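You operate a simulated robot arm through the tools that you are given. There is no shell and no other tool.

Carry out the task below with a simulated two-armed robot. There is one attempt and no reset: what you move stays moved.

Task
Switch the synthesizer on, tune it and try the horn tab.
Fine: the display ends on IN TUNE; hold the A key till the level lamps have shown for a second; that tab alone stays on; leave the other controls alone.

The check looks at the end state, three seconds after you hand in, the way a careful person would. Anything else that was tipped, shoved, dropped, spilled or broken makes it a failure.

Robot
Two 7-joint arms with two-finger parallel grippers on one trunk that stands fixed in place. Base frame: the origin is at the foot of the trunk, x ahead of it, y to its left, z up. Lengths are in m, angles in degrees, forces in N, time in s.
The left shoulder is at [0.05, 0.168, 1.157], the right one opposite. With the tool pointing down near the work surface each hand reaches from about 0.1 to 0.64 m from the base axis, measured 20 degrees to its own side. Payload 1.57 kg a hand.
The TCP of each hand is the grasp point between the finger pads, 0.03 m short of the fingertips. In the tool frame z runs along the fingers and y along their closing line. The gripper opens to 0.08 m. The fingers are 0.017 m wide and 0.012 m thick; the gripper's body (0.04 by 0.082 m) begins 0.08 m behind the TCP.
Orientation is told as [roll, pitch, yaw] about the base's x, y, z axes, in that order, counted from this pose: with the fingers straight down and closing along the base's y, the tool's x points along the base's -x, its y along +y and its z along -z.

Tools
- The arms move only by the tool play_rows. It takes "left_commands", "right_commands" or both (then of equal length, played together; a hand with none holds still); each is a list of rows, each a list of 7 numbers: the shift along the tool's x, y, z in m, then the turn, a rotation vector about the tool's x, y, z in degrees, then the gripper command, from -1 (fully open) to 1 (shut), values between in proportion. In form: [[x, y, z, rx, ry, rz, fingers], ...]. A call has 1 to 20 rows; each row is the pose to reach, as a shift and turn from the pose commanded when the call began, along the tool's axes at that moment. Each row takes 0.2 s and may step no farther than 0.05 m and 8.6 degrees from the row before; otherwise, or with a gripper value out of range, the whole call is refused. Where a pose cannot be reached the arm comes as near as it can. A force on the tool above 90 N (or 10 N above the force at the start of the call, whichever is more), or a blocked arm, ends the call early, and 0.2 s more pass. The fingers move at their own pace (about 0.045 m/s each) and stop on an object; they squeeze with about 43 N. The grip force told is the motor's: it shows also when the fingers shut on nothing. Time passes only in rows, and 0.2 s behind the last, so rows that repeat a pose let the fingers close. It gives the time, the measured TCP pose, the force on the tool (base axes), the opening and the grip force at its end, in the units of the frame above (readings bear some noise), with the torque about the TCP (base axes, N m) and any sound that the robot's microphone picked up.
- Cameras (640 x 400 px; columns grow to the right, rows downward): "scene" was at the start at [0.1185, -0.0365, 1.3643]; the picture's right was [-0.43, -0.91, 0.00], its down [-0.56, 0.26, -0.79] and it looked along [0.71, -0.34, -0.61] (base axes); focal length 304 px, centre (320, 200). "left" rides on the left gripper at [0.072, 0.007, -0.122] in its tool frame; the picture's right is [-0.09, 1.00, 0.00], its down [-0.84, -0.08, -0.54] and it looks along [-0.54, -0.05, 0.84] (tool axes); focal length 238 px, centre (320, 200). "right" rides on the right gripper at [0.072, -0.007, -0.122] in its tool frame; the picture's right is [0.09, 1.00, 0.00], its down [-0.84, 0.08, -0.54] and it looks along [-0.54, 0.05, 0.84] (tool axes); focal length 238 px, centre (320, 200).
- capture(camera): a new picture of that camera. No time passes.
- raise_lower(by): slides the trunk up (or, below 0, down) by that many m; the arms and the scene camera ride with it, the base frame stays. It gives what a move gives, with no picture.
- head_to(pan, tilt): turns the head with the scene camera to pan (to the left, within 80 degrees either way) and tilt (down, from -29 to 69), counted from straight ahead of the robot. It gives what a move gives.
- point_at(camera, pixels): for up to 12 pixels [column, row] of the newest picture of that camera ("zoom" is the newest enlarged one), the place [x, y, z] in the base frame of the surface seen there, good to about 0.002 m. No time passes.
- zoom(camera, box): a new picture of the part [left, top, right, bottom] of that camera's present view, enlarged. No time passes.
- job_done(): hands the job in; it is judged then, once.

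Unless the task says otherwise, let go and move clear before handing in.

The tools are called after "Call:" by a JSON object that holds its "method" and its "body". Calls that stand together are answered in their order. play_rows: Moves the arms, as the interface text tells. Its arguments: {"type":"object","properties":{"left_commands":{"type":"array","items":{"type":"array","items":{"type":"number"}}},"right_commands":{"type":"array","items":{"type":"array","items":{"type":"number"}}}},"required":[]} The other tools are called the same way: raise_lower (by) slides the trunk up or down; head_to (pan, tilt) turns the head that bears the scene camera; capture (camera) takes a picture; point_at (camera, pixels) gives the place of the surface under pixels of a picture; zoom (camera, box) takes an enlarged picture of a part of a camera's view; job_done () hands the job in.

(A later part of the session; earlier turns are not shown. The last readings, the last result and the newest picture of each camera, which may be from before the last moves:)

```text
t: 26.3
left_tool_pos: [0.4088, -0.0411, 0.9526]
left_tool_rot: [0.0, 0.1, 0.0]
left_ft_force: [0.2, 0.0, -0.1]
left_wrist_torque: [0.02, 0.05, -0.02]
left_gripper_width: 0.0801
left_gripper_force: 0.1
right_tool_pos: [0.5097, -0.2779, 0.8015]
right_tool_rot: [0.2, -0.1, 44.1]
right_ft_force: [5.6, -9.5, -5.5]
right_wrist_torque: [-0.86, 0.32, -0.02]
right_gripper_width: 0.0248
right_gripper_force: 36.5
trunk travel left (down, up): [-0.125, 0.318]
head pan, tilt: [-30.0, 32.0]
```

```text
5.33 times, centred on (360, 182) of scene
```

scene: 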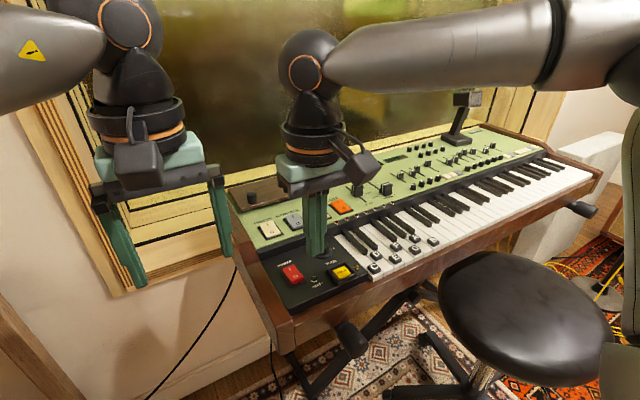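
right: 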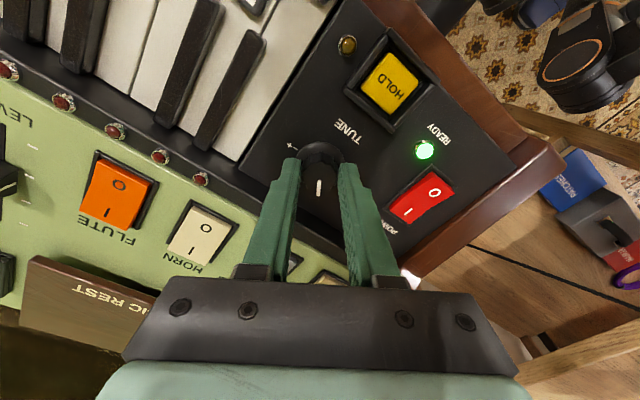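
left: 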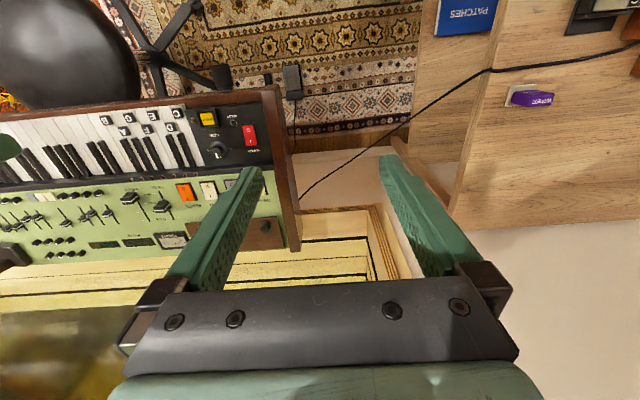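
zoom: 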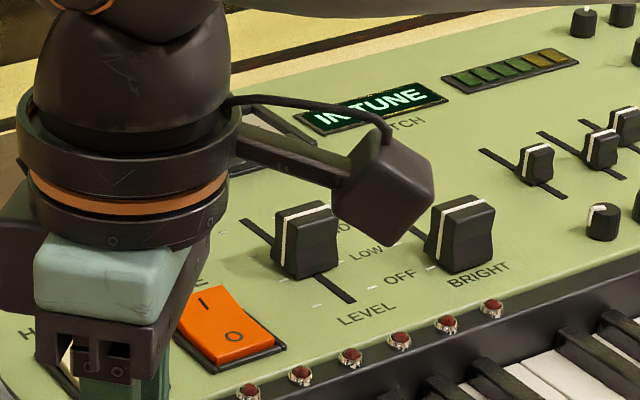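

The display reads IN TUNE. I'll check whether the left camera sees the needle so I can centre it.

Call:
{"method": "capture", "body": {"camera": "left"}}

Call:
{"method": "capture", "body": {"camera": "right"}}

```text
taken
```

left: 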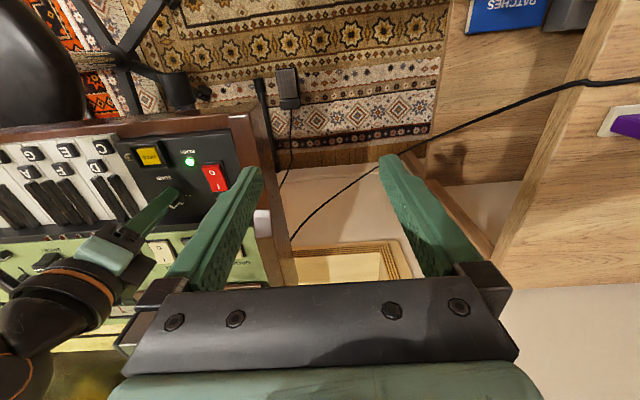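

```text
taken
```

right: 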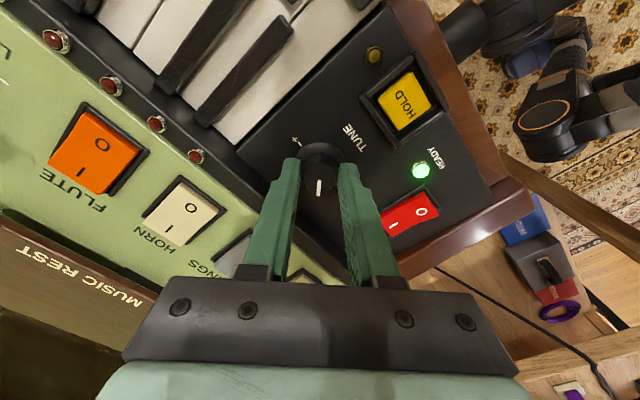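

The needle isn't visible from here. I'll release the knob, lift straight up, and move right to inspect the meter.

Call:
{"method": "play_rows", "body": {"right_commands": [[0, 0, 0, 0, 0, 0, 0.2], [0, 0, 0, 0, 0, 0, -0.25], [0, 0, 0, 0, 0, 0, -0.25], [0, 0, -0.03, 0, 0, 0, -0.25], [0, 0, -0.07, 0, 0, 0, -0.25], [0, 0, -0.1, 0, 0, 0, -0.25]]}}

Call:
{"method": "capture", "body": {"camera": "right"}}

Call:
{"method": "zoom", "body": {"camera": "scene", "box": [230, 140, 470, 310]}}

```text
t: 27.7
left_tool_pos: [0.4101, -0.0402, 0.9535]
left_tool_rot: [0.0, 0.0, 0.0]
left_ft_force: [1.0, -0.6, -0.2]
left_wrist_torque: [-0.01, 0.03, 0.01]
left_gripper_width: 0.0801
left_gripper_force: 0.1
right_tool_pos: [0.5094, -0.278, 0.9034]
right_tool_rot: [0.0, 0.0, 43.9]
right_ft_force: [0.8, -0.5, 0.9]
right_wrist_torque: [-0.01, 0.05, -0.01]
right_gripper_width: 0.05
right_gripper_force: 0.0
trunk travel left (down, up): [-0.125, 0.318]
head pan, tilt: [-30.0, 32.0]
```

```text
taken
```

right: 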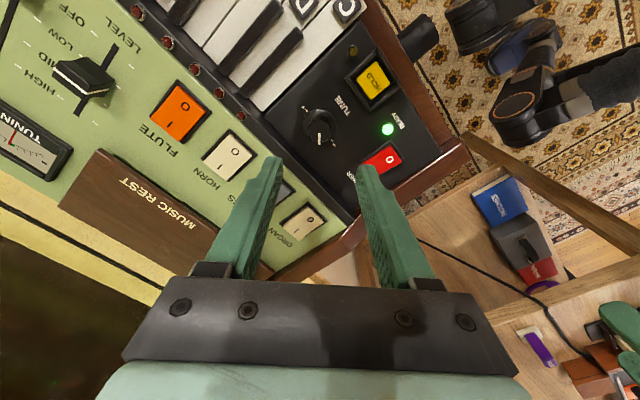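

```text
2.35 times, centred on (350, 225) of scene
```

zoom: 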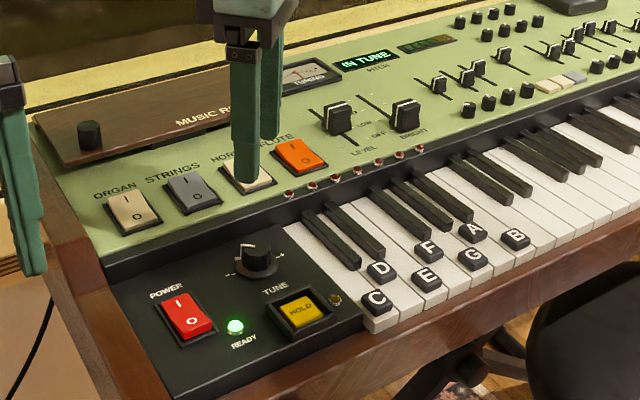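

Call:
{"method": "zoom", "body": {"camera": "right", "box": [0, 90, 90, 190]}}

Call:
{"method": "zoom", "body": {"camera": "scene", "box": [330, 145, 420, 200]}}

```text
4.00 times, centred on (45, 140) of right
```

zoom: 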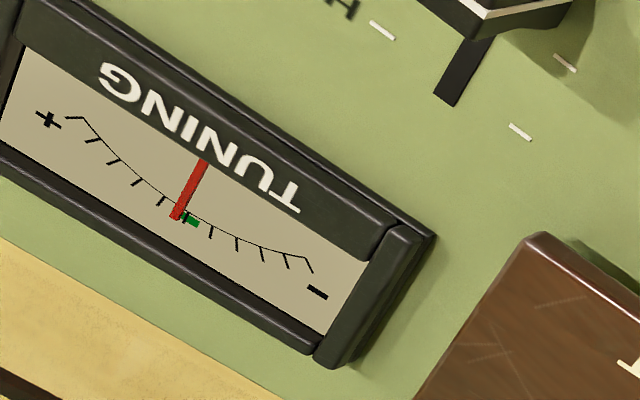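

```text
7.11 times, centred on (375, 172) of scene
```

zoom: 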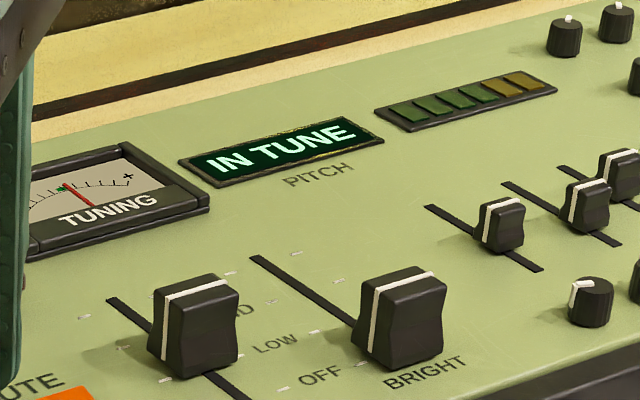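

The needle sits slightly to the + side of the green mark though the display says IN TUNE. I'll regrip and turn about 5° more counter-clockwise to centre it.

Call:
{"method": "play_rows", "body": {"right_commands": [[0, 0, 0.03, 0, 0, 0, -0.25], [0, 0, 0.06, 0, 0, 0, -0.25], [0, 0, 0.085, 0, 0, 0, -0.25], [0, 0, 0.1, 0, 0, 0, -0.25], [0, 0, 0.1, 0, 0, 0, 0.2], [0, 0, 0.1, 0, 0, 0, 0.6], [0, 0, 0.1, 0, 0, 0, 0.6], [0, 0, 0.1, 0, 0, 0, 0.6], [0, 0, 0.1, 0, 0, 0, 0.6]]}}

Call:
{"method": "zoom", "body": {"camera": "scene", "box": [270, 145, 420, 300]}}

```text
t: 29.7
left_tool_pos: [0.4094, -0.0408, 0.9539]
left_tool_rot: [0.0, 0.0, -0.1]
left_ft_force: [-0.9, 0.4, -0.2]
left_wrist_torque: [0.01, -0.02, 0.0]
left_gripper_width: 0.08
left_gripper_force: 0.0
right_tool_pos: [0.5077, -0.2797, 0.7997]
right_tool_rot: [-0.1, -0.2, 44.0]
right_ft_force: [6.5, -4.8, 0.0]
right_wrist_torque: [-0.07, -0.3, -0.04]
right_gripper_width: 0.0251
right_gripper_force: 36.7
trunk travel left (down, up): [-0.125, 0.318]
head pan, tilt: [-30.0, 32.0]
```

```text
2.58 times, centred on (345, 222) of scene
```

zoom: 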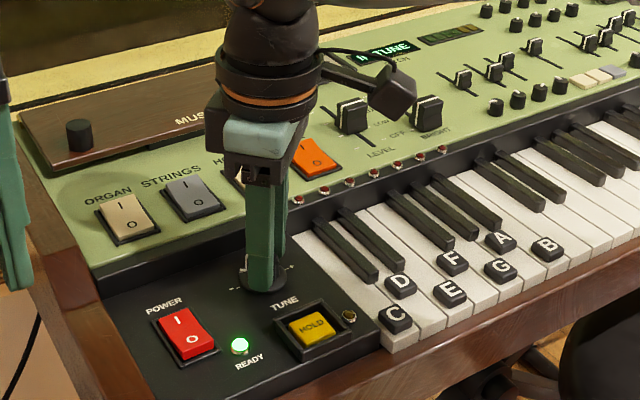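

The knob is gripped again (25 mm). I'll turn about 5.5° more, then release and lift.

Call:
{"method": "play_rows", "body": {"right_commands": [[0, 0, 0, 0, 0, -3, 0.6], [0, 0, 0, 0, 0, -5.5, 0.6], [0, 0, 0, 0, 0, -5.5, 0.6], [0, 0, 0, 0, 0, -5.5, 0.2], [0, 0, 0, 0, 0, -5.5, -0.25], [0, 0, 0, 0, 0, -5.5, -0.25], [0, 0, -0.03, 0, 0, -5.5, -0.25], [0, 0, -0.07, 0, 0, -5.5, -0.25], [0, 0, -0.1, 0, 0, -5.5, -0.25]]}}

Call:
{"method": "zoom", "body": {"camera": "right", "box": [0, 80, 90, 180]}}

Call:
{"method": "zoom", "body": {"camera": "scene", "box": [230, 140, 470, 310]}}

```text
t: 31.7
left_tool_pos: [0.4087, -0.0395, 0.954]
left_tool_rot: [0.0, 0.0, 0.0]
left_ft_force: [-0.9, -1.2, -0.2]
left_wrist_torque: [0.0, -0.02, 0.01]
left_gripper_width: 0.0801
left_gripper_force: 0.0
right_tool_pos: [0.5092, -0.2777, 0.9034]
right_tool_rot: [0.0, 0.1, 49.5]
right_ft_force: [-0.4, -0.3, -0.6]
right_wrist_torque: [-0.01, 0.01, -0.03]
right_gripper_width: 0.0498
right_gripper_force: 0.1
trunk travel left (down, up): [-0.125, 0.318]
head pan, tilt: [-30.0, 32.0]
```

```text
4.00 times, centred on (45, 130) of right
```

zoom: 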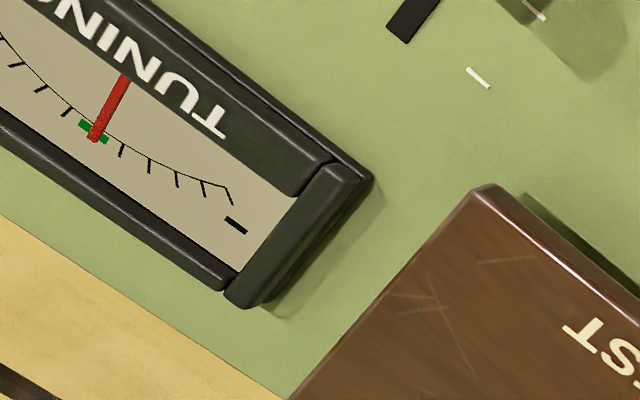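

```text
2.35 times, centred on (350, 225) of scene
```

zoom: 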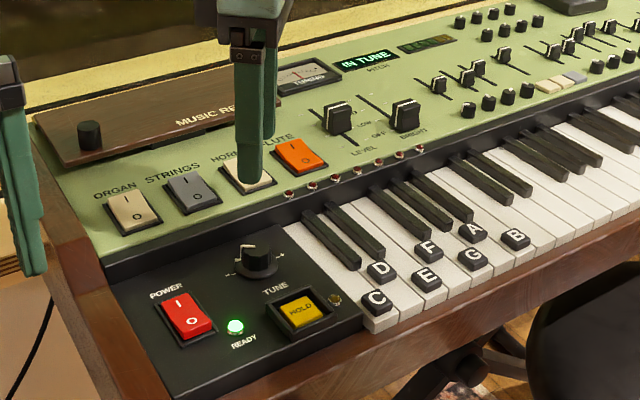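

The needle is now centred on the green mark and the display says IN TUNE. Next I'll turn the hand back to yaw 0 and shut the fingers, ready for the HORN tab.

Call:
{"method": "play_rows", "body": {"right_commands": [[0, 0, 0, 0, 0, 8.2, 0], [0, 0, 0, 0, 0, 16.4, 0.5], [0, 0, 0, 0, 0, 24.6, 1], [0, 0, 0, 0, 0, 32.8, 1], [0, 0, 0, 0, 0, 41, 1], [0, 0, 0, 0, 0, 49.5, 1], [0, 0, 0, 0, 0, 49.5, 1]]}}

Call:
{"method": "capture", "body": {"camera": "right"}}

Call:
{"method": "point_at", "body": {"camera": "right", "pixels": [[320, 200], [300, 220], [280, 240]]}}

```text
t: 33.3
left_tool_pos: [0.4096, -0.0412, 0.9547]
left_tool_rot: [0.1, 0.0, 0.0]
left_ft_force: [-0.1, -0.4, -0.4]
left_wrist_torque: [-0.01, -0.02, -0.01]
left_gripper_width: 0.0802
left_gripper_force: 0.0
right_tool_pos: [0.5086, -0.279, 0.9028]
right_tool_rot: [0.0, 0.1, -0.2]
right_ft_force: [0.1, -0.7, 0.3]
right_wrist_torque: [-0.04, 0.03, 0.01]
right_gripper_width: 0.0
right_gripper_force: 21.9
trunk travel left (down, up): [-0.125, 0.318]
head pan, tilt: [-30.0, 32.0]
```

```text
taken
```

right: 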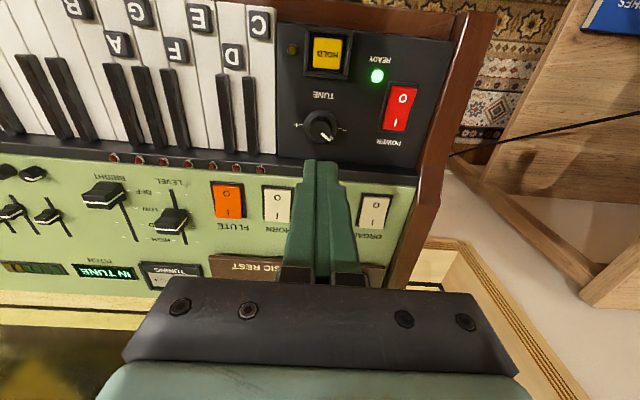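

```text
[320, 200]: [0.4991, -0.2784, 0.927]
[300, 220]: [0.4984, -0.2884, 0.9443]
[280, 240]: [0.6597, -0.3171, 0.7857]
```

IN TUNE still shows at (106,272). I'll measure the HORN tab edges from this view.

Call:
{"method": "zoom", "body": {"camera": "right", "box": [200, 170, 320, 250]}}

Call:
{"method": "point_at", "body": {"camera": "zoom", "pixels": [[345, 110], [465, 110], [350, 260], [460, 255], [405, 120], [405, 180], [405, 240], [405, 275], [405, 95], [170, 180], [170, 240], [170, 120]]}}

```text
5.00 times, centred on (260, 210) of right
```

zoom: 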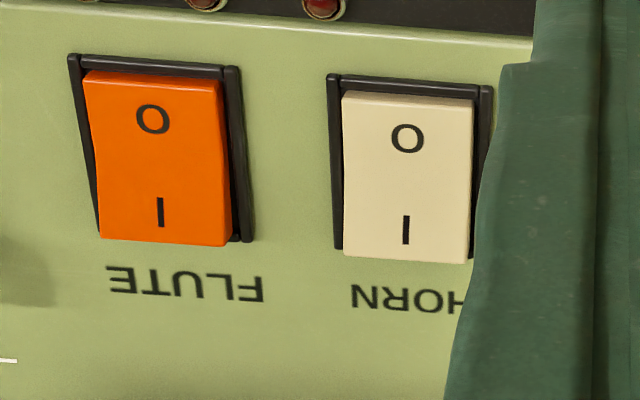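

```text
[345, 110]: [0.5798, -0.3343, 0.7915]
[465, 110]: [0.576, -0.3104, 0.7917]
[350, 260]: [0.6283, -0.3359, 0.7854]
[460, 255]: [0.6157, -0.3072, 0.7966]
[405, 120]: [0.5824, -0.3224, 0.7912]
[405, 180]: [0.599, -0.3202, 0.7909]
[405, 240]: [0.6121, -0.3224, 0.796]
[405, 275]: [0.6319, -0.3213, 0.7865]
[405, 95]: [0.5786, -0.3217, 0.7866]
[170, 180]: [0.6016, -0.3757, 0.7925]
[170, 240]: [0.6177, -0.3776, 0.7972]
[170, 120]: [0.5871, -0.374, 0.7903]
```

HORN tab's "I" end is at about (0.612,-0.322,0.797). I'll hover the closed fingers above it and check reach.

Call:
{"method": "play_rows", "body": {"right_commands": [[-0.025, -0.011, 0, 0, 0, 0, 1], [-0.05, -0.022, 0, 0, 0, 0, 1], [-0.075, -0.033, 0.01, 0, 0, 0, 1], [-0.1, -0.043, 0.03, 0, 0, 0, 1], [-0.1, -0.043, 0.05, 0, 0, 0, 1], [-0.1, -0.043, 0.05, 0, 0, 0, 1]]}}

Call:
{"method": "capture", "body": {"camera": "right"}}

Call:
{"method": "zoom", "body": {"camera": "scene", "box": [250, 150, 410, 270]}}

```text
t: 34.7
left_tool_pos: [0.4081, -0.0405, 0.9534]
left_tool_rot: [0.0, 0.0, -0.1]
left_ft_force: [-0.4, -0.2, 0.2]
left_wrist_torque: [0.0, 0.02, 0.04]
left_gripper_width: 0.08
left_gripper_force: 0.1
right_tool_pos: [0.5697, -0.328, 0.8535]
right_tool_rot: [0.0, -0.1, 0.1]
right_ft_force: [0.8, -0.5, 0.2]
right_wrist_torque: [0.0, 0.02, 0.01]
right_gripper_width: 0.0
right_gripper_force: 22.3
right hand out of reach, approached as far as the arm can: row 3, 4, 5, 6
trunk travel left (down, up): [-0.125, 0.318]
head pan, tilt: [-30.0, 32.0]
```

```text
taken
```

right: 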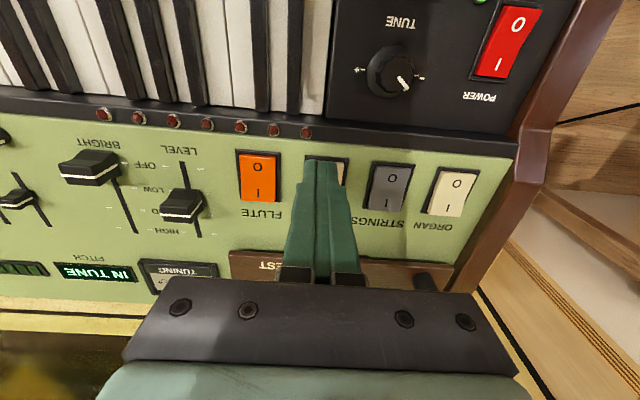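

```text
3.33 times, centred on (330, 210) of scene
```

zoom: 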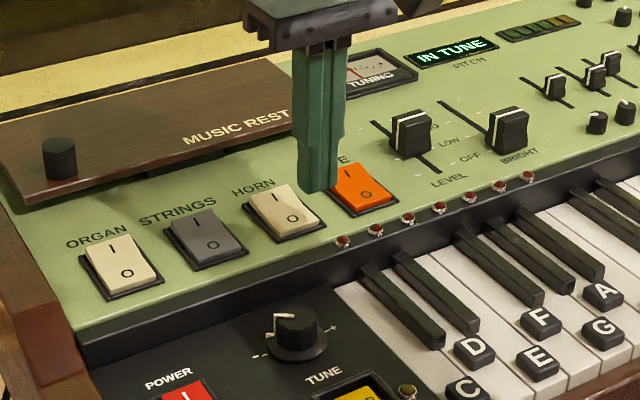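

The hand stopped at x≈0.570, 4 cm short of the tab's "I" end. I'll tilt the fingers forward about 24° (wrist stays back) while slightly raised, then move forward.

Call:
{"method": "play_rows", "body": {"right_commands": [[0.01, 0, -0.02, 0, -8, 0, 1], [0.02, 0, -0.03, 0, -16, 0, 1], [0.02, 0, -0.03, 0, -24, 0, 1], [0.02, 0, -0.03, 0, -24, 0, 1]]}}

Call:
{"method": "capture", "body": {"camera": "right"}}

```text
t: 35.7
left_tool_pos: [0.4089, -0.0413, 0.954]
left_tool_rot: [0.0, 0.1, 0.1]
left_ft_force: [-0.5, -0.8, -0.1]
left_wrist_torque: [-0.03, 0.01, 0.0]
left_gripper_width: 0.08
left_gripper_force: 0.1
right_tool_pos: [0.5491, -0.3278, 0.8844]
right_tool_rot: [0.0, -24.1, 0.0]
right_ft_force: [-0.2, 0.5, -0.3]
right_wrist_torque: [0.02, 0.0, -0.03]
right_gripper_width: 0.0001
right_gripper_force: 21.2
trunk travel left (down, up): [-0.125, 0.318]
head pan, tilt: [-30.0, 32.0]
```

```text
taken
```

right: 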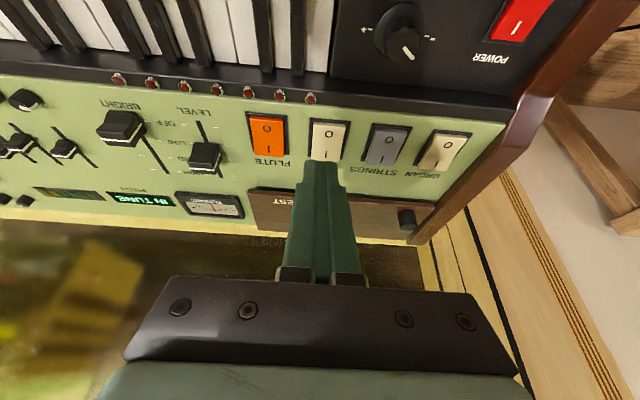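

The tilt worked (pitch −24°) and the display still says IN TUNE. Now I'll move the tilted fingers forward to hover just above the HORN tab's "I" end.

Call:
{"method": "play_rows", "body": {"right_commands": [[-0.012, 0.002, 0.014, 0, 0, 0, 1], [-0.024, 0.004, 0.028, 0, 0, 0, 1], [-0.031, 0.006, 0.042, 0, 0, 0, 1], [-0.037, 0.0063, 0.0537, 0, 0, 0, 1], [-0.037, 0.0063, 0.0537, 0, 0, 0, 1]]}}

Call:
{"method": "capture", "body": {"camera": "right"}}

Call:
{"method": "zoom", "body": {"camera": "scene", "box": [250, 150, 410, 270]}}

```text
t: 36.9
left_tool_pos: [0.409, -0.0407, 0.9541]
left_tool_rot: [0.1, 0.0, 0.0]
left_ft_force: [0.2, -0.6, -0.1]
left_wrist_torque: [0.02, -0.02, 0.0]
left_gripper_width: 0.08
left_gripper_force: 0.0
right_tool_pos: [0.6061, -0.3234, 0.8493]
right_tool_rot: [0.0, -24.0, 0.0]
right_ft_force: [0.3, 0.4, 0.6]
right_wrist_torque: [-0.01, 0.02, 0.0]
right_gripper_width: 0.0
right_gripper_force: 21.5
trunk travel left (down, up): [-0.125, 0.318]
head pan, tilt: [-30.0, 32.0]
```

```text
taken
```

right: 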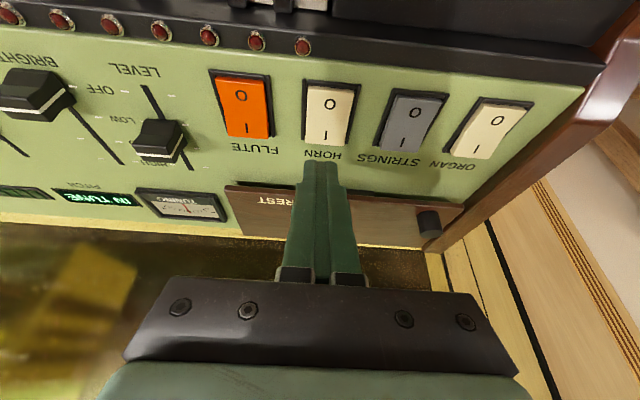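

```text
3.33 times, centred on (330, 210) of scene
```

zoom: 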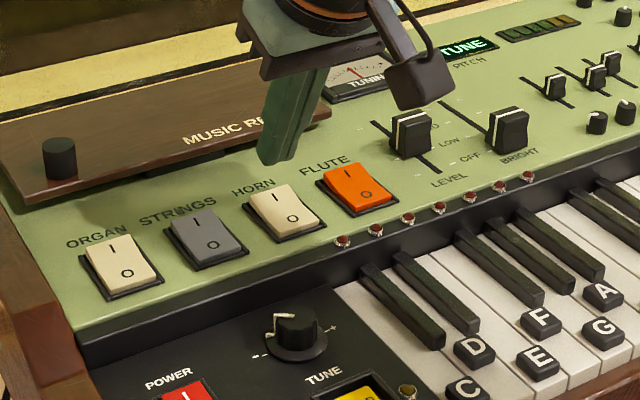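

The fingers hover right above HORN's "I" end. I'll go straight down in small steps.

Call:
{"method": "play_rows", "body": {"right_commands": [[0.0045, 0.001, 0.0091, 0, 0, 0, 1], [0.0091, 0.001, 0.0183, 0, 0, 0, 1], [0.0106, 0.001, 0.0215, 0, 0, 0, 1], [0.0116, 0.001, 0.0238, 0, 0, 0, 1]]}}

Call:
{"method": "capture", "body": {"camera": "right"}}

Call:
{"method": "zoom", "body": {"camera": "scene", "box": [250, 150, 410, 270]}}

```text
t: 37.9
left_tool_pos: [0.4094, -0.0409, 0.9547]
left_tool_rot: [0.0, 0.0, 0.0]
left_ft_force: [-0.9, 0.6, 0.8]
left_wrist_torque: [0.0, -0.01, -0.01]
left_gripper_width: 0.0799
left_gripper_force: 0.1
right_tool_pos: [0.6044, -0.3226, 0.8232]
right_tool_rot: [0.0, -24.1, 0.0]
right_ft_force: [0.3, -0.6, 0.8]
right_wrist_torque: [0.0, 0.0, -0.01]
right_gripper_width: 0.0
right_gripper_force: 21.3
trunk travel left (down, up): [-0.125, 0.318]
head pan, tilt: [-30.0, 32.0]
```

```text
taken
```

right: 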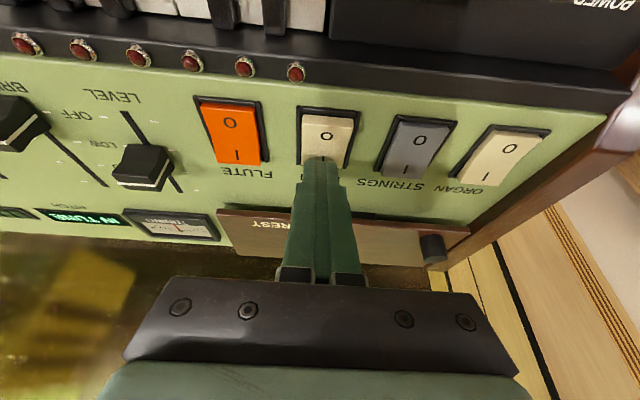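

```text
3.33 times, centred on (330, 210) of scene
```

zoom: 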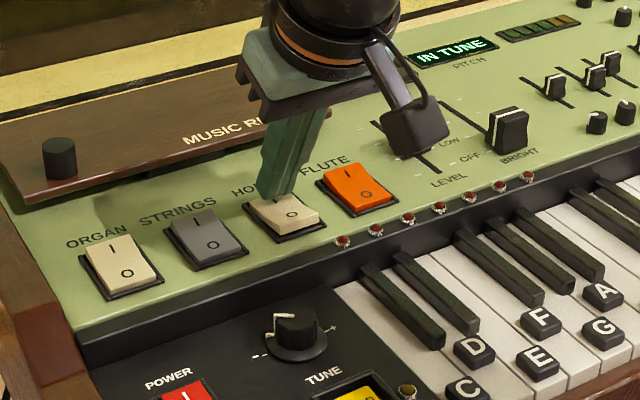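

No contact force yet (fingertips seem rounded). I'll go down further in 2 mm steps.

Call:
{"method": "play_rows", "body": {"right_commands": [[0.0008, 0, 0.0018, 0, 0, 0, 1], [0.0016, 0, 0.0037, 0, 0, 0, 1], [0.002, 0, 0.0046, 0, 0, 0, 1]]}}

Call:
{"method": "zoom", "body": {"camera": "scene", "box": [290, 190, 370, 250]}}

```text
t: 38.7
left_tool_pos: [0.4071, -0.0405, 0.9548]
left_tool_rot: [0.0, 0.0, 0.0]
left_ft_force: [-0.3, -0.8, -0.6]
left_wrist_torque: [0.02, 0.0, -0.04]
left_gripper_width: 0.0798
left_gripper_force: 0.1
right_tool_pos: [0.6052, -0.3224, 0.8232]
right_tool_rot: [-0.1, -24.5, -0.1]
right_ft_force: [-2.1, -4.3, 18.9]
right_wrist_torque: [-0.16, -0.07, 0.01]
right_gripper_width: 0.0
right_gripper_force: 20.9
trunk travel left (down, up): [-0.125, 0.318]
head pan, tilt: [-30.0, 32.0]
```

```text
6.67 times, centred on (330, 220) of scene
```

zoom: 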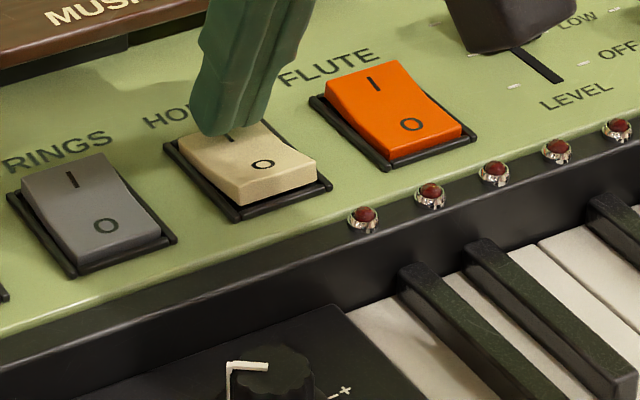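

The HORN tab's O end is clearly raised now (zoom (262,175)), so it has flipped. I'll lift off and check that it stays on.

Call:
{"method": "play_rows", "body": {"right_commands": [[-0.002, 0, -0.0046, 0, 0, 0, 1], [-0.008, 0, -0.018, 0, 0, 0, 1], [-0.016, 0, -0.037, 0, 0, 0, 1], [-0.016, 0, -0.06, 0, 0, 0, 1], [0.01, 0, -0.09, 0, 0, 0, 1], [0.01, 0, -0.09, 0, 0, 0, 1]]}}

Call:
{"method": "capture", "body": {"camera": "right"}}

Call:
{"method": "zoom", "body": {"camera": "scene", "box": [250, 190, 370, 270]}}

```text
t: 40.1
left_tool_pos: [0.4093, -0.0419, 0.9543]
left_tool_rot: [0.0, 0.0, 0.0]
left_ft_force: [-0.6, 0.5, 0.6]
left_wrist_torque: [0.01, -0.04, 0.02]
left_gripper_width: 0.0801
left_gripper_force: 0.1
right_tool_pos: [0.5583, -0.3211, 0.9002]
right_tool_rot: [0.0, -24.0, 0.0]
right_ft_force: [-0.2, 0.0, 0.7]
right_wrist_torque: [-0.02, 0.02, 0.03]
right_gripper_width: 0.0
right_gripper_force: 21.6
trunk travel left (down, up): [-0.125, 0.318]
head pan, tilt: [-30.0, 32.0]
```

```text
taken
```

right: 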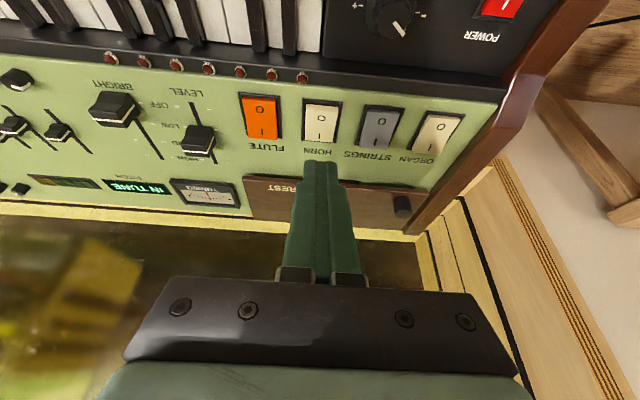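

```text
5.00 times, centred on (310, 230) of scene
```

zoom: 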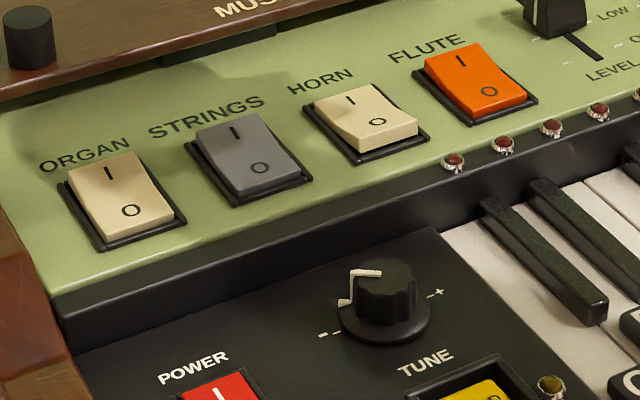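

HORN is on and stays on, the other three tabs remain off. Now I'll straighten the hand and withdraw it before turning it for the A key.

Call:
{"method": "play_rows", "body": {"right_commands": [[0.02, 0, -0.01, 0, 8, 0, 1], [0.04, 0, -0.02, 0, 16, 0, 1], [0.06, 0, -0.03, 0, 24, 0, 1], [0.08, -0.03, -0.035, 0, 24, 0, 1], [0.1, -0.06, -0.04, 0, 24, 0, 1], [0.12, -0.09, -0.05, 0, 24, 0, 1], [0.13, -0.12, -0.06, 0, 24, 0, 1], [0.13, -0.146, -0.06, 0, 24, 0, 1], [0.13, -0.146, -0.06, 0, 24, 0, 1]]}}

Call:
{"method": "capture", "body": {"camera": "right"}}

Call:
{"method": "zoom", "body": {"camera": "scene", "box": [330, 140, 470, 290]}}

```text
t: 42.1
left_tool_pos: [0.4085, -0.0401, 0.9541]
left_tool_rot: [0.0, 0.0, 0.0]
left_ft_force: [0.5, -0.4, -0.2]
left_wrist_torque: [-0.02, 0.01, 0.01]
left_gripper_width: 0.0798
left_gripper_force: 0.0
right_tool_pos: [0.4154, -0.469, 0.8972]
right_tool_rot: [0.0, 0.0, 0.0]
right_ft_force: [0.0, -0.6, -0.3]
right_wrist_torque: [0.01, 0.0, 0.0]
right_gripper_width: 0.0003
right_gripper_force: 21.4
trunk travel left (down, up): [-0.125, 0.318]
head pan, tilt: [-30.0, 32.0]
```

```text
taken
```

right: 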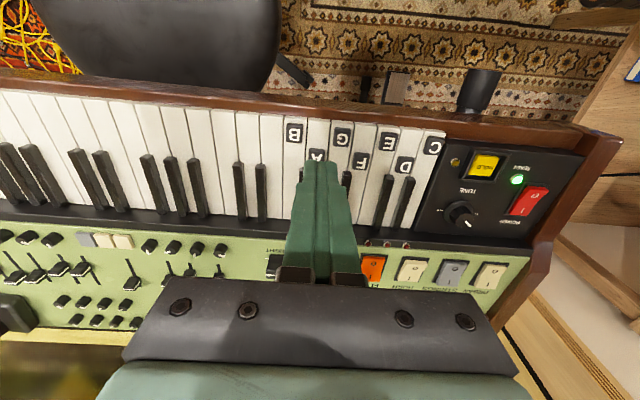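

```text
2.67 times, centred on (400, 215) of scene
```

zoom: 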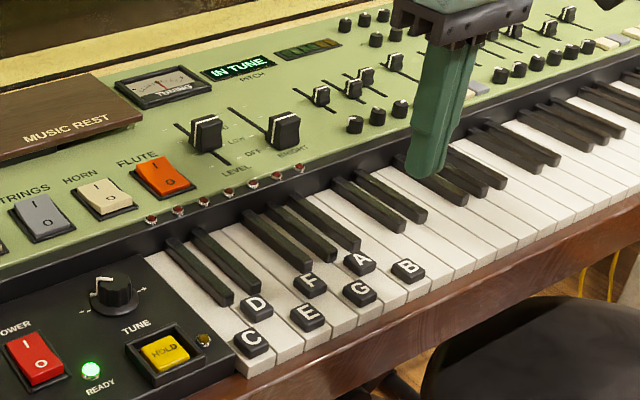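

Still IN TUNE with HORN on. I'll zoom on the A key and measure it and its neighbours.

Call:
{"method": "zoom", "body": {"camera": "scene", "box": [435, 215, 505, 260]}}

Call:
{"method": "zoom", "body": {"camera": "scene", "box": [430, 215, 510, 265]}}

Call:
{"method": "zoom", "body": {"camera": "scene", "box": [440, 220, 500, 260]}}

```text
8.89 times, centred on (470, 238) of scene
```

zoom: 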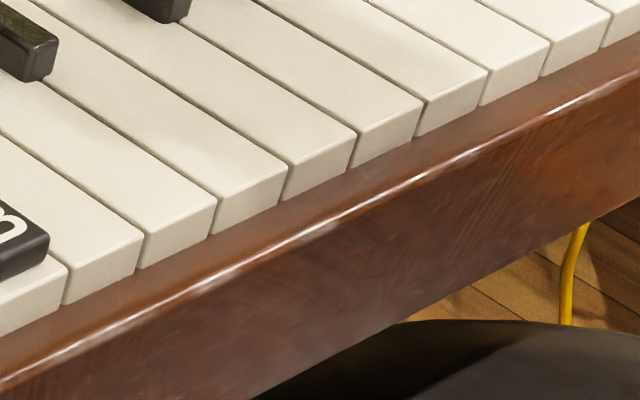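

```text
8.00 times, centred on (470, 240) of scene
```

zoom: 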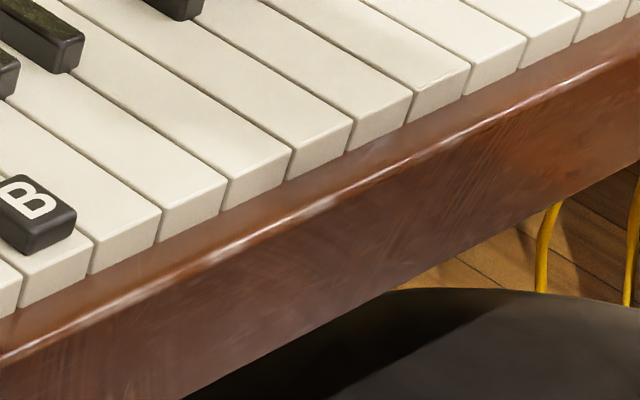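

```text
10.00 times, centred on (470, 240) of scene
```

zoom: 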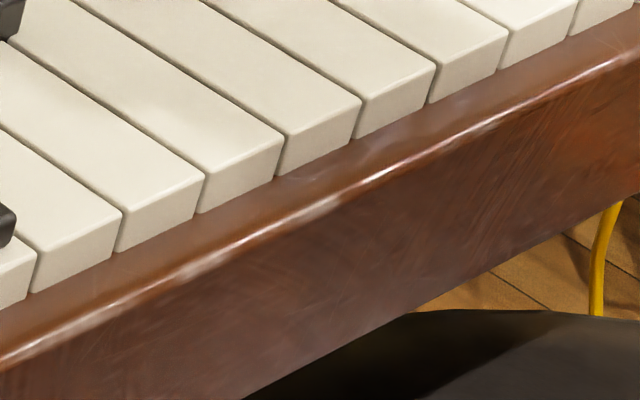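

The A label is at about scene (415,238). I'll zoom there.

Call:
{"method": "zoom", "body": {"camera": "scene", "box": [380, 220, 450, 264]}}

```text
9.09 times, centred on (415, 242) of scene
```

zoom: 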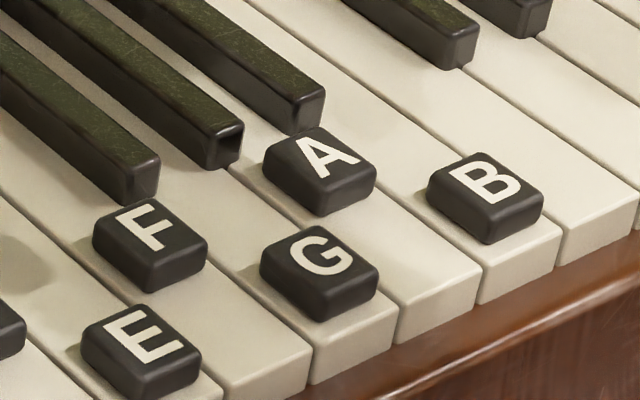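

Call:
{"method": "point_at", "body": {"camera": "zoom", "pixels": [[330, 155], [270, 155], [375, 170], [320, 190], [400, 260], [390, 225], [400, 290], [470, 262], [430, 245], [320, 250], [485, 180], [360, 215]]}}

Call:
{"method": "point_at", "body": {"camera": "zoom", "pixels": [[264, 262], [378, 270], [430, 190], [540, 200], [320, 90], [240, 130], [470, 30], [395, 305], [480, 270], [380, 200], [440, 280], [305, 95]]}}

```text
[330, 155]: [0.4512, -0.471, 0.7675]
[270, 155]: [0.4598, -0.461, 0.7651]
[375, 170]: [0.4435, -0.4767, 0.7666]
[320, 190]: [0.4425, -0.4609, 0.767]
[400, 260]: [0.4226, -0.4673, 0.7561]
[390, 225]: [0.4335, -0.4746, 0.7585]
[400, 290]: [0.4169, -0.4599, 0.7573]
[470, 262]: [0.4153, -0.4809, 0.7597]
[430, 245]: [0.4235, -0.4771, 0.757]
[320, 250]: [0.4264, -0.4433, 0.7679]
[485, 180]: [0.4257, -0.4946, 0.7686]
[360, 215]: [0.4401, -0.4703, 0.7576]
```

```text
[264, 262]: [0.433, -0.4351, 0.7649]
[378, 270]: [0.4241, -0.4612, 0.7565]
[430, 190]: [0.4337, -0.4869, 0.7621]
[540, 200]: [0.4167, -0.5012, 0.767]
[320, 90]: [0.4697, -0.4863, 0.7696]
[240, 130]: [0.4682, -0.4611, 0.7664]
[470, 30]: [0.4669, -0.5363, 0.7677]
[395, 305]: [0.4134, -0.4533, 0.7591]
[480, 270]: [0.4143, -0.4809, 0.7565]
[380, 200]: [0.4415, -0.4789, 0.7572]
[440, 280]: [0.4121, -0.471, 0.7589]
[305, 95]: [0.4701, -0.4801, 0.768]
```

Key A spans y −0.4535…−0.4805, with its raised label at (0.449,−0.468,0.7675). I'll turn the hand 90° so the narrow finger side lies across the key, keeping it up high.

Call:
{"method": "play_rows", "body": {"right_commands": [[0, 0, 0, 0, 0, -8.2, 1], [0, 0, 0, 0, 0, -16.4, 1], [0, 0, 0, 0, 0, -24.6, 1], [0, 0, 0, 0, 0, -32.8, 1], [0, 0, 0, 0, 0, -41, 1], [0, 0, 0, 0, 0, -49.2, 1], [0, 0, 0, 0, 0, -57.4, 1], [0, 0, 0, 0, 0, -65.6, 1], [0, 0, 0, 0, 0, -73.8, 1], [0, 0, 0, 0, 0, -82, 1], [0, 0, 0, 0, 0, -90, 1], [0, 0, 0, 0, 0, -90, 1]]}}

Call:
{"method": "capture", "body": {"camera": "right"}}

Call:
{"method": "capture", "body": {"camera": "scene"}}

```text
t: 44.7
left_tool_pos: [0.409, -0.0407, 0.9533]
left_tool_rot: [0.0, 0.0, 0.1]
left_ft_force: [0.0, 0.8, 0.2]
left_wrist_torque: [0.0, -0.02, 0.02]
left_gripper_width: 0.0803
left_gripper_force: 0.0
right_tool_pos: [0.4171, -0.4681, 0.8985]
right_tool_rot: [0.0, 0.0, 90.1]
right_ft_force: [-0.1, -0.7, -0.4]
right_wrist_torque: [-0.03, 0.01, 0.01]
right_gripper_width: 0.0
right_gripper_force: 20.7
trunk travel left (down, up): [-0.125, 0.318]
head pan, tilt: [-30.0, 32.0]
```

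```text
taken
```

right: 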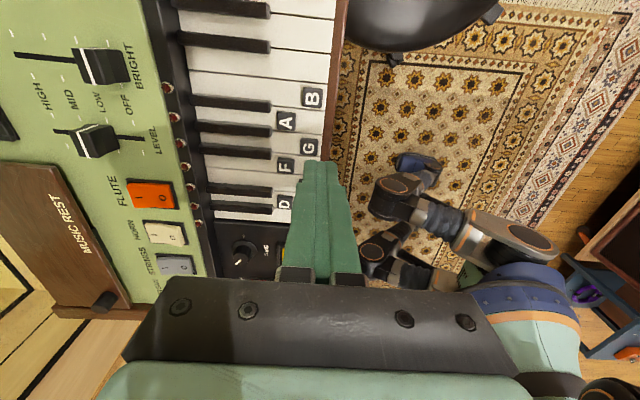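

```text
taken
```

scene: 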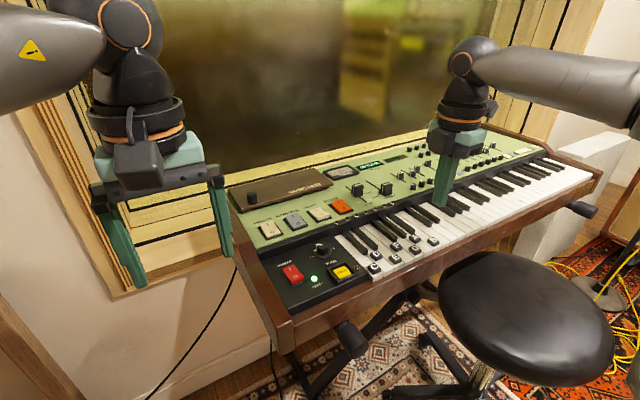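

The display still says IN TUNE and the hand is turned to 90°. I'll move over the A label and descend to just above it.

Call:
{"method": "play_rows", "body": {"right_commands": [[0, -0.03, 0.02, 0, 0, 0, 1], [0, -0.0305, 0.045, 0, 0, 0, 1], [0, -0.0305, 0.07, 0, 0, 0, 1], [0, -0.0305, 0.086, 0, 0, 0, 1], [0, -0.0305, 0.086, 0, 0, 0, 1]]}}

Call:
{"method": "zoom", "body": {"camera": "scene", "box": [360, 200, 470, 270]}}

Call:
{"method": "capture", "body": {"camera": "right"}}

```text
t: 45.9
left_tool_pos: [0.4086, -0.0416, 0.9534]
left_tool_rot: [0.0, -0.1, 0.0]
left_ft_force: [-1.1, 0.2, -0.3]
left_wrist_torque: [-0.01, -0.03, -0.04]
left_gripper_width: 0.0801
left_gripper_force: 0.1
right_tool_pos: [0.4462, -0.4678, 0.8132]
right_tool_rot: [0.0, 0.0, 90.0]
right_ft_force: [-0.1, 0.3, 0.1]
right_wrist_torque: [0.01, -0.03, -0.01]
right_gripper_width: 0.0003
right_gripper_force: 21.4
trunk travel left (down, up): [-0.125, 0.318]
head pan, tilt: [-30.0, 32.0]
```

```text
5.71 times, centred on (415, 235) of scene
```

zoom: 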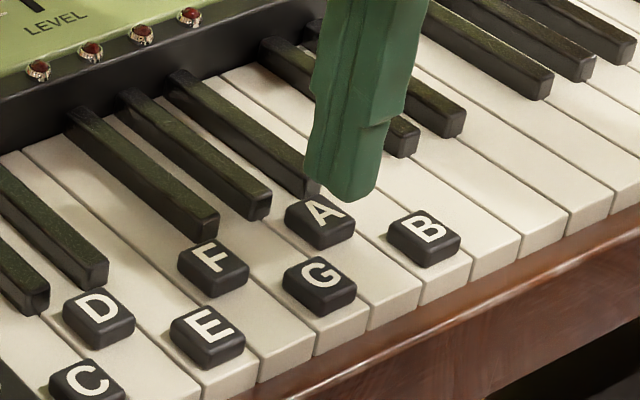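

```text
taken
```

right: 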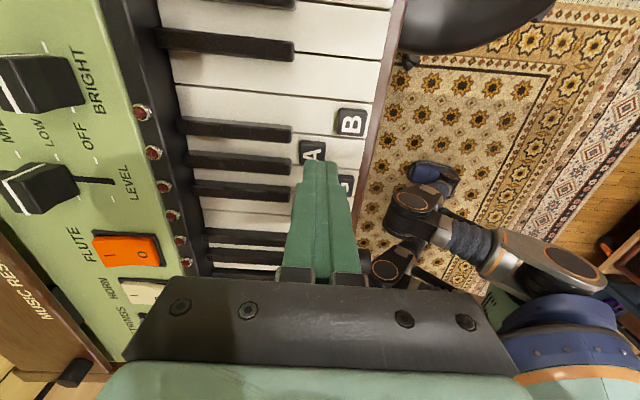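

The fingertips hang just above the A label (zoom (345,195)). I'll descend gently until I feel the key.

Call:
{"method": "play_rows", "body": {"right_commands": [[0, 0, 0.008, 0, 0, 0, 1], [0, 0, 0.013, 0, 0, 0, 1], [0, 0, 0.016, 0, 0, 0, 1], [0, 0, 0.018, 0, 0, 0, 1], [0, 0, 0.019, 0, 0, 0, 1]]}}

Call:
{"method": "zoom", "body": {"camera": "scene", "box": [300, 140, 480, 270]}}

```text
t: 47.1
left_tool_pos: [0.409, -0.0407, 0.953]
left_tool_rot: [-0.1, 0.1, 0.0]
left_ft_force: [0.0, 0.1, -0.1]
left_wrist_torque: [-0.01, 0.03, 0.01]
left_gripper_width: 0.08
left_gripper_force: 0.1
right_tool_pos: [0.4466, -0.4671, 0.793]
right_tool_rot: [0.0, 0.0, 90.0]
right_ft_force: [0.4, -0.2, 1.3]
right_wrist_torque: [0.03, -0.01, -0.03]
right_gripper_width: 0.0002
right_gripper_force: 21.2
trunk travel left (down, up): [-0.125, 0.318]
head pan, tilt: [-30.0, 32.0]
```

```text
3.08 times, centred on (390, 205) of scene
```

zoom: 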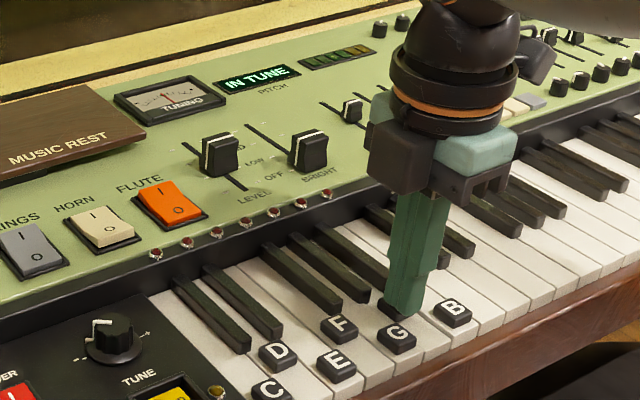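

A light contact (1.3 N) but the level lamps aren't lit yet. I'll press a few mm deeper.

Call:
{"method": "play_rows", "body": {"right_commands": [[0, 0, 0.002, 0, 0, 0, 1], [0, 0, 0.004, 0, 0, 0, 1]]}}

Call:
{"method": "zoom", "body": {"camera": "scene", "box": [300, 140, 480, 270]}}

```text
t: 47.7
left_tool_pos: [0.4083, -0.0414, 0.9545]
left_tool_rot: [0.0, 0.0, -0.1]
left_ft_force: [0.2, -0.5, 0.0]
left_wrist_torque: [0.01, 0.0, 0.03]
left_gripper_width: 0.0799
left_gripper_force: 0.1
right_tool_pos: [0.4454, -0.4674, 0.7897]
right_tool_rot: [0.1, 0.1, 90.0]
right_ft_force: [0.6, -0.5, 1.0]
right_wrist_torque: [-0.01, -0.01, 0.02]
right_gripper_width: 0.0
right_gripper_force: 20.7
trunk travel left (down, up): [-0.125, 0.318]
head pan, tilt: [-30.0, 32.0]
heard: click
```

```text
3.08 times, centred on (390, 205) of scene
```

zoom: 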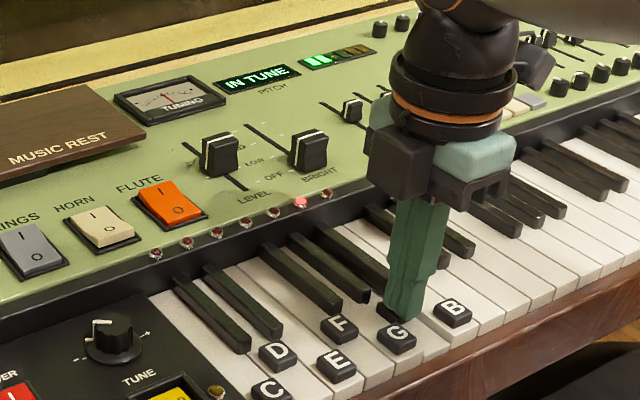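

The level lamps lit (zoom (320,60)), the sixth red lamp (A) is on, and a click was heard. I'll keep holding for about 1.6 s, a touch deeper, then check.

Call:
{"method": "play_rows", "body": {"right_commands": [[0, 0, 0.001, 0, 0, 0, 1], [0, 0, 0.0015, 0, 0, 0, 1], [0, 0, 0.0015, 0, 0, 0, 1], [0, 0, 0.0015, 0, 0, 0, 1], [0, 0, 0.0015, 0, 0, 0, 1], [0, 0, 0.0015, 0, 0, 0, 1], [0, 0, 0.0015, 0, 0, 0, 1]]}}

Call:
{"method": "zoom", "body": {"camera": "scene", "box": [300, 140, 480, 270]}}

```text
t: 49.3
left_tool_pos: [0.4094, -0.0407, 0.9539]
left_tool_rot: [0.0, 0.0, 0.0]
left_ft_force: [0.4, 0.0, 0.3]
left_wrist_torque: [0.03, 0.01, -0.02]
left_gripper_width: 0.0801
left_gripper_force: 0.1
right_tool_pos: [0.4472, -0.4667, 0.7884]
right_tool_rot: [0.0, -0.1, 90.0]
right_ft_force: [-0.3, -0.2, 0.7]
right_wrist_torque: [-0.01, -0.03, 0.02]
right_gripper_width: 0.0004
right_gripper_force: 21.2
trunk travel left (down, up): [-0.125, 0.318]
head pan, tilt: [-30.0, 32.0]
```

```text
3.08 times, centred on (390, 205) of scene
```

zoom: 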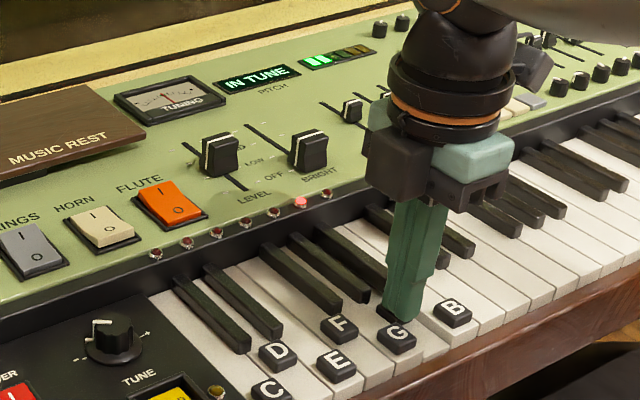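

The level lamps have stayed lit for well over a second, so I'll release the key and lift straight up.

Call:
{"method": "play_rows", "body": {"right_commands": [[0, 0, -0.01, 0, 0, 0, 1], [0, 0, -0.04, 0, 0, 0, 1], [0, 0, -0.08, 0, 0, 0, 1], [0, 0, -0.11, 0, 0, 0, 1], [0.02, 0.04, -0.12, 0, 0, 0, 1], [0.03, 0.07, -0.13, 0, 0, 0, 1], [0.03, 0.07, -0.13, 0, 0, 0, 1]]}}

Call:
{"method": "capture", "body": {"camera": "scene"}}

Call:
{"method": "zoom", "body": {"camera": "scene", "box": [300, 140, 480, 270]}}

Call:
{"method": "zoom", "body": {"camera": "scene", "box": [240, 200, 400, 310]}}

```text
t: 50.9
left_tool_pos: [0.4092, -0.0415, 0.9535]
left_tool_rot: [0.0, 0.0, 0.1]
left_ft_force: [-1.2, 0.3, -0.8]
left_wrist_torque: [-0.01, -0.01, -0.02]
left_gripper_width: 0.0797
left_gripper_force: 0.0
right_tool_pos: [0.3768, -0.4978, 0.9181]
right_tool_rot: [0.0, 0.1, 90.1]
right_ft_force: [-0.4, 0.1, -0.2]
right_wrist_torque: [-0.01, -0.01, 0.01]
right_gripper_width: 0.0
right_gripper_force: 21.4
trunk travel left (down, up): [-0.125, 0.318]
head pan, tilt: [-30.0, 32.0]
```

```text
taken
```

scene: 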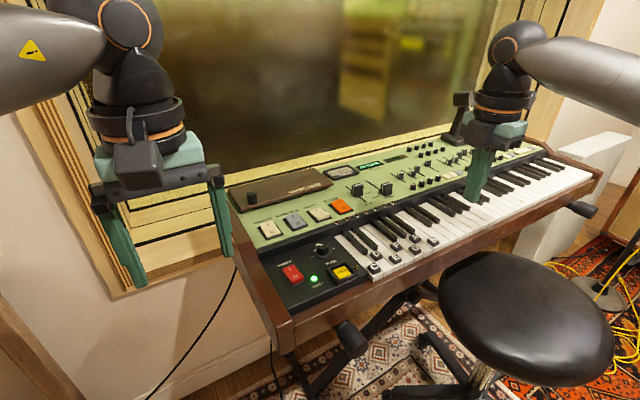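

```text
3.08 times, centred on (390, 205) of scene
```

zoom: 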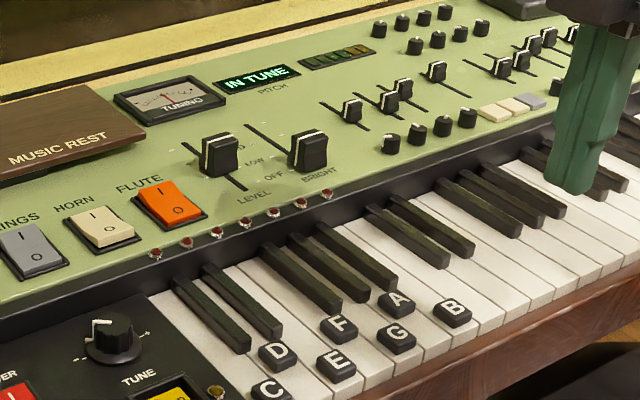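

```text
3.64 times, centred on (320, 255) of scene
```

zoom: 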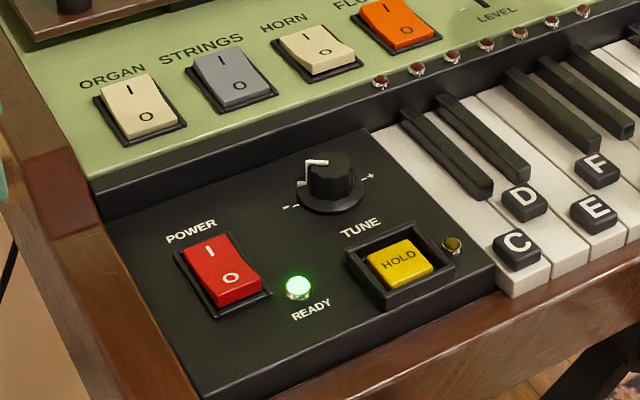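

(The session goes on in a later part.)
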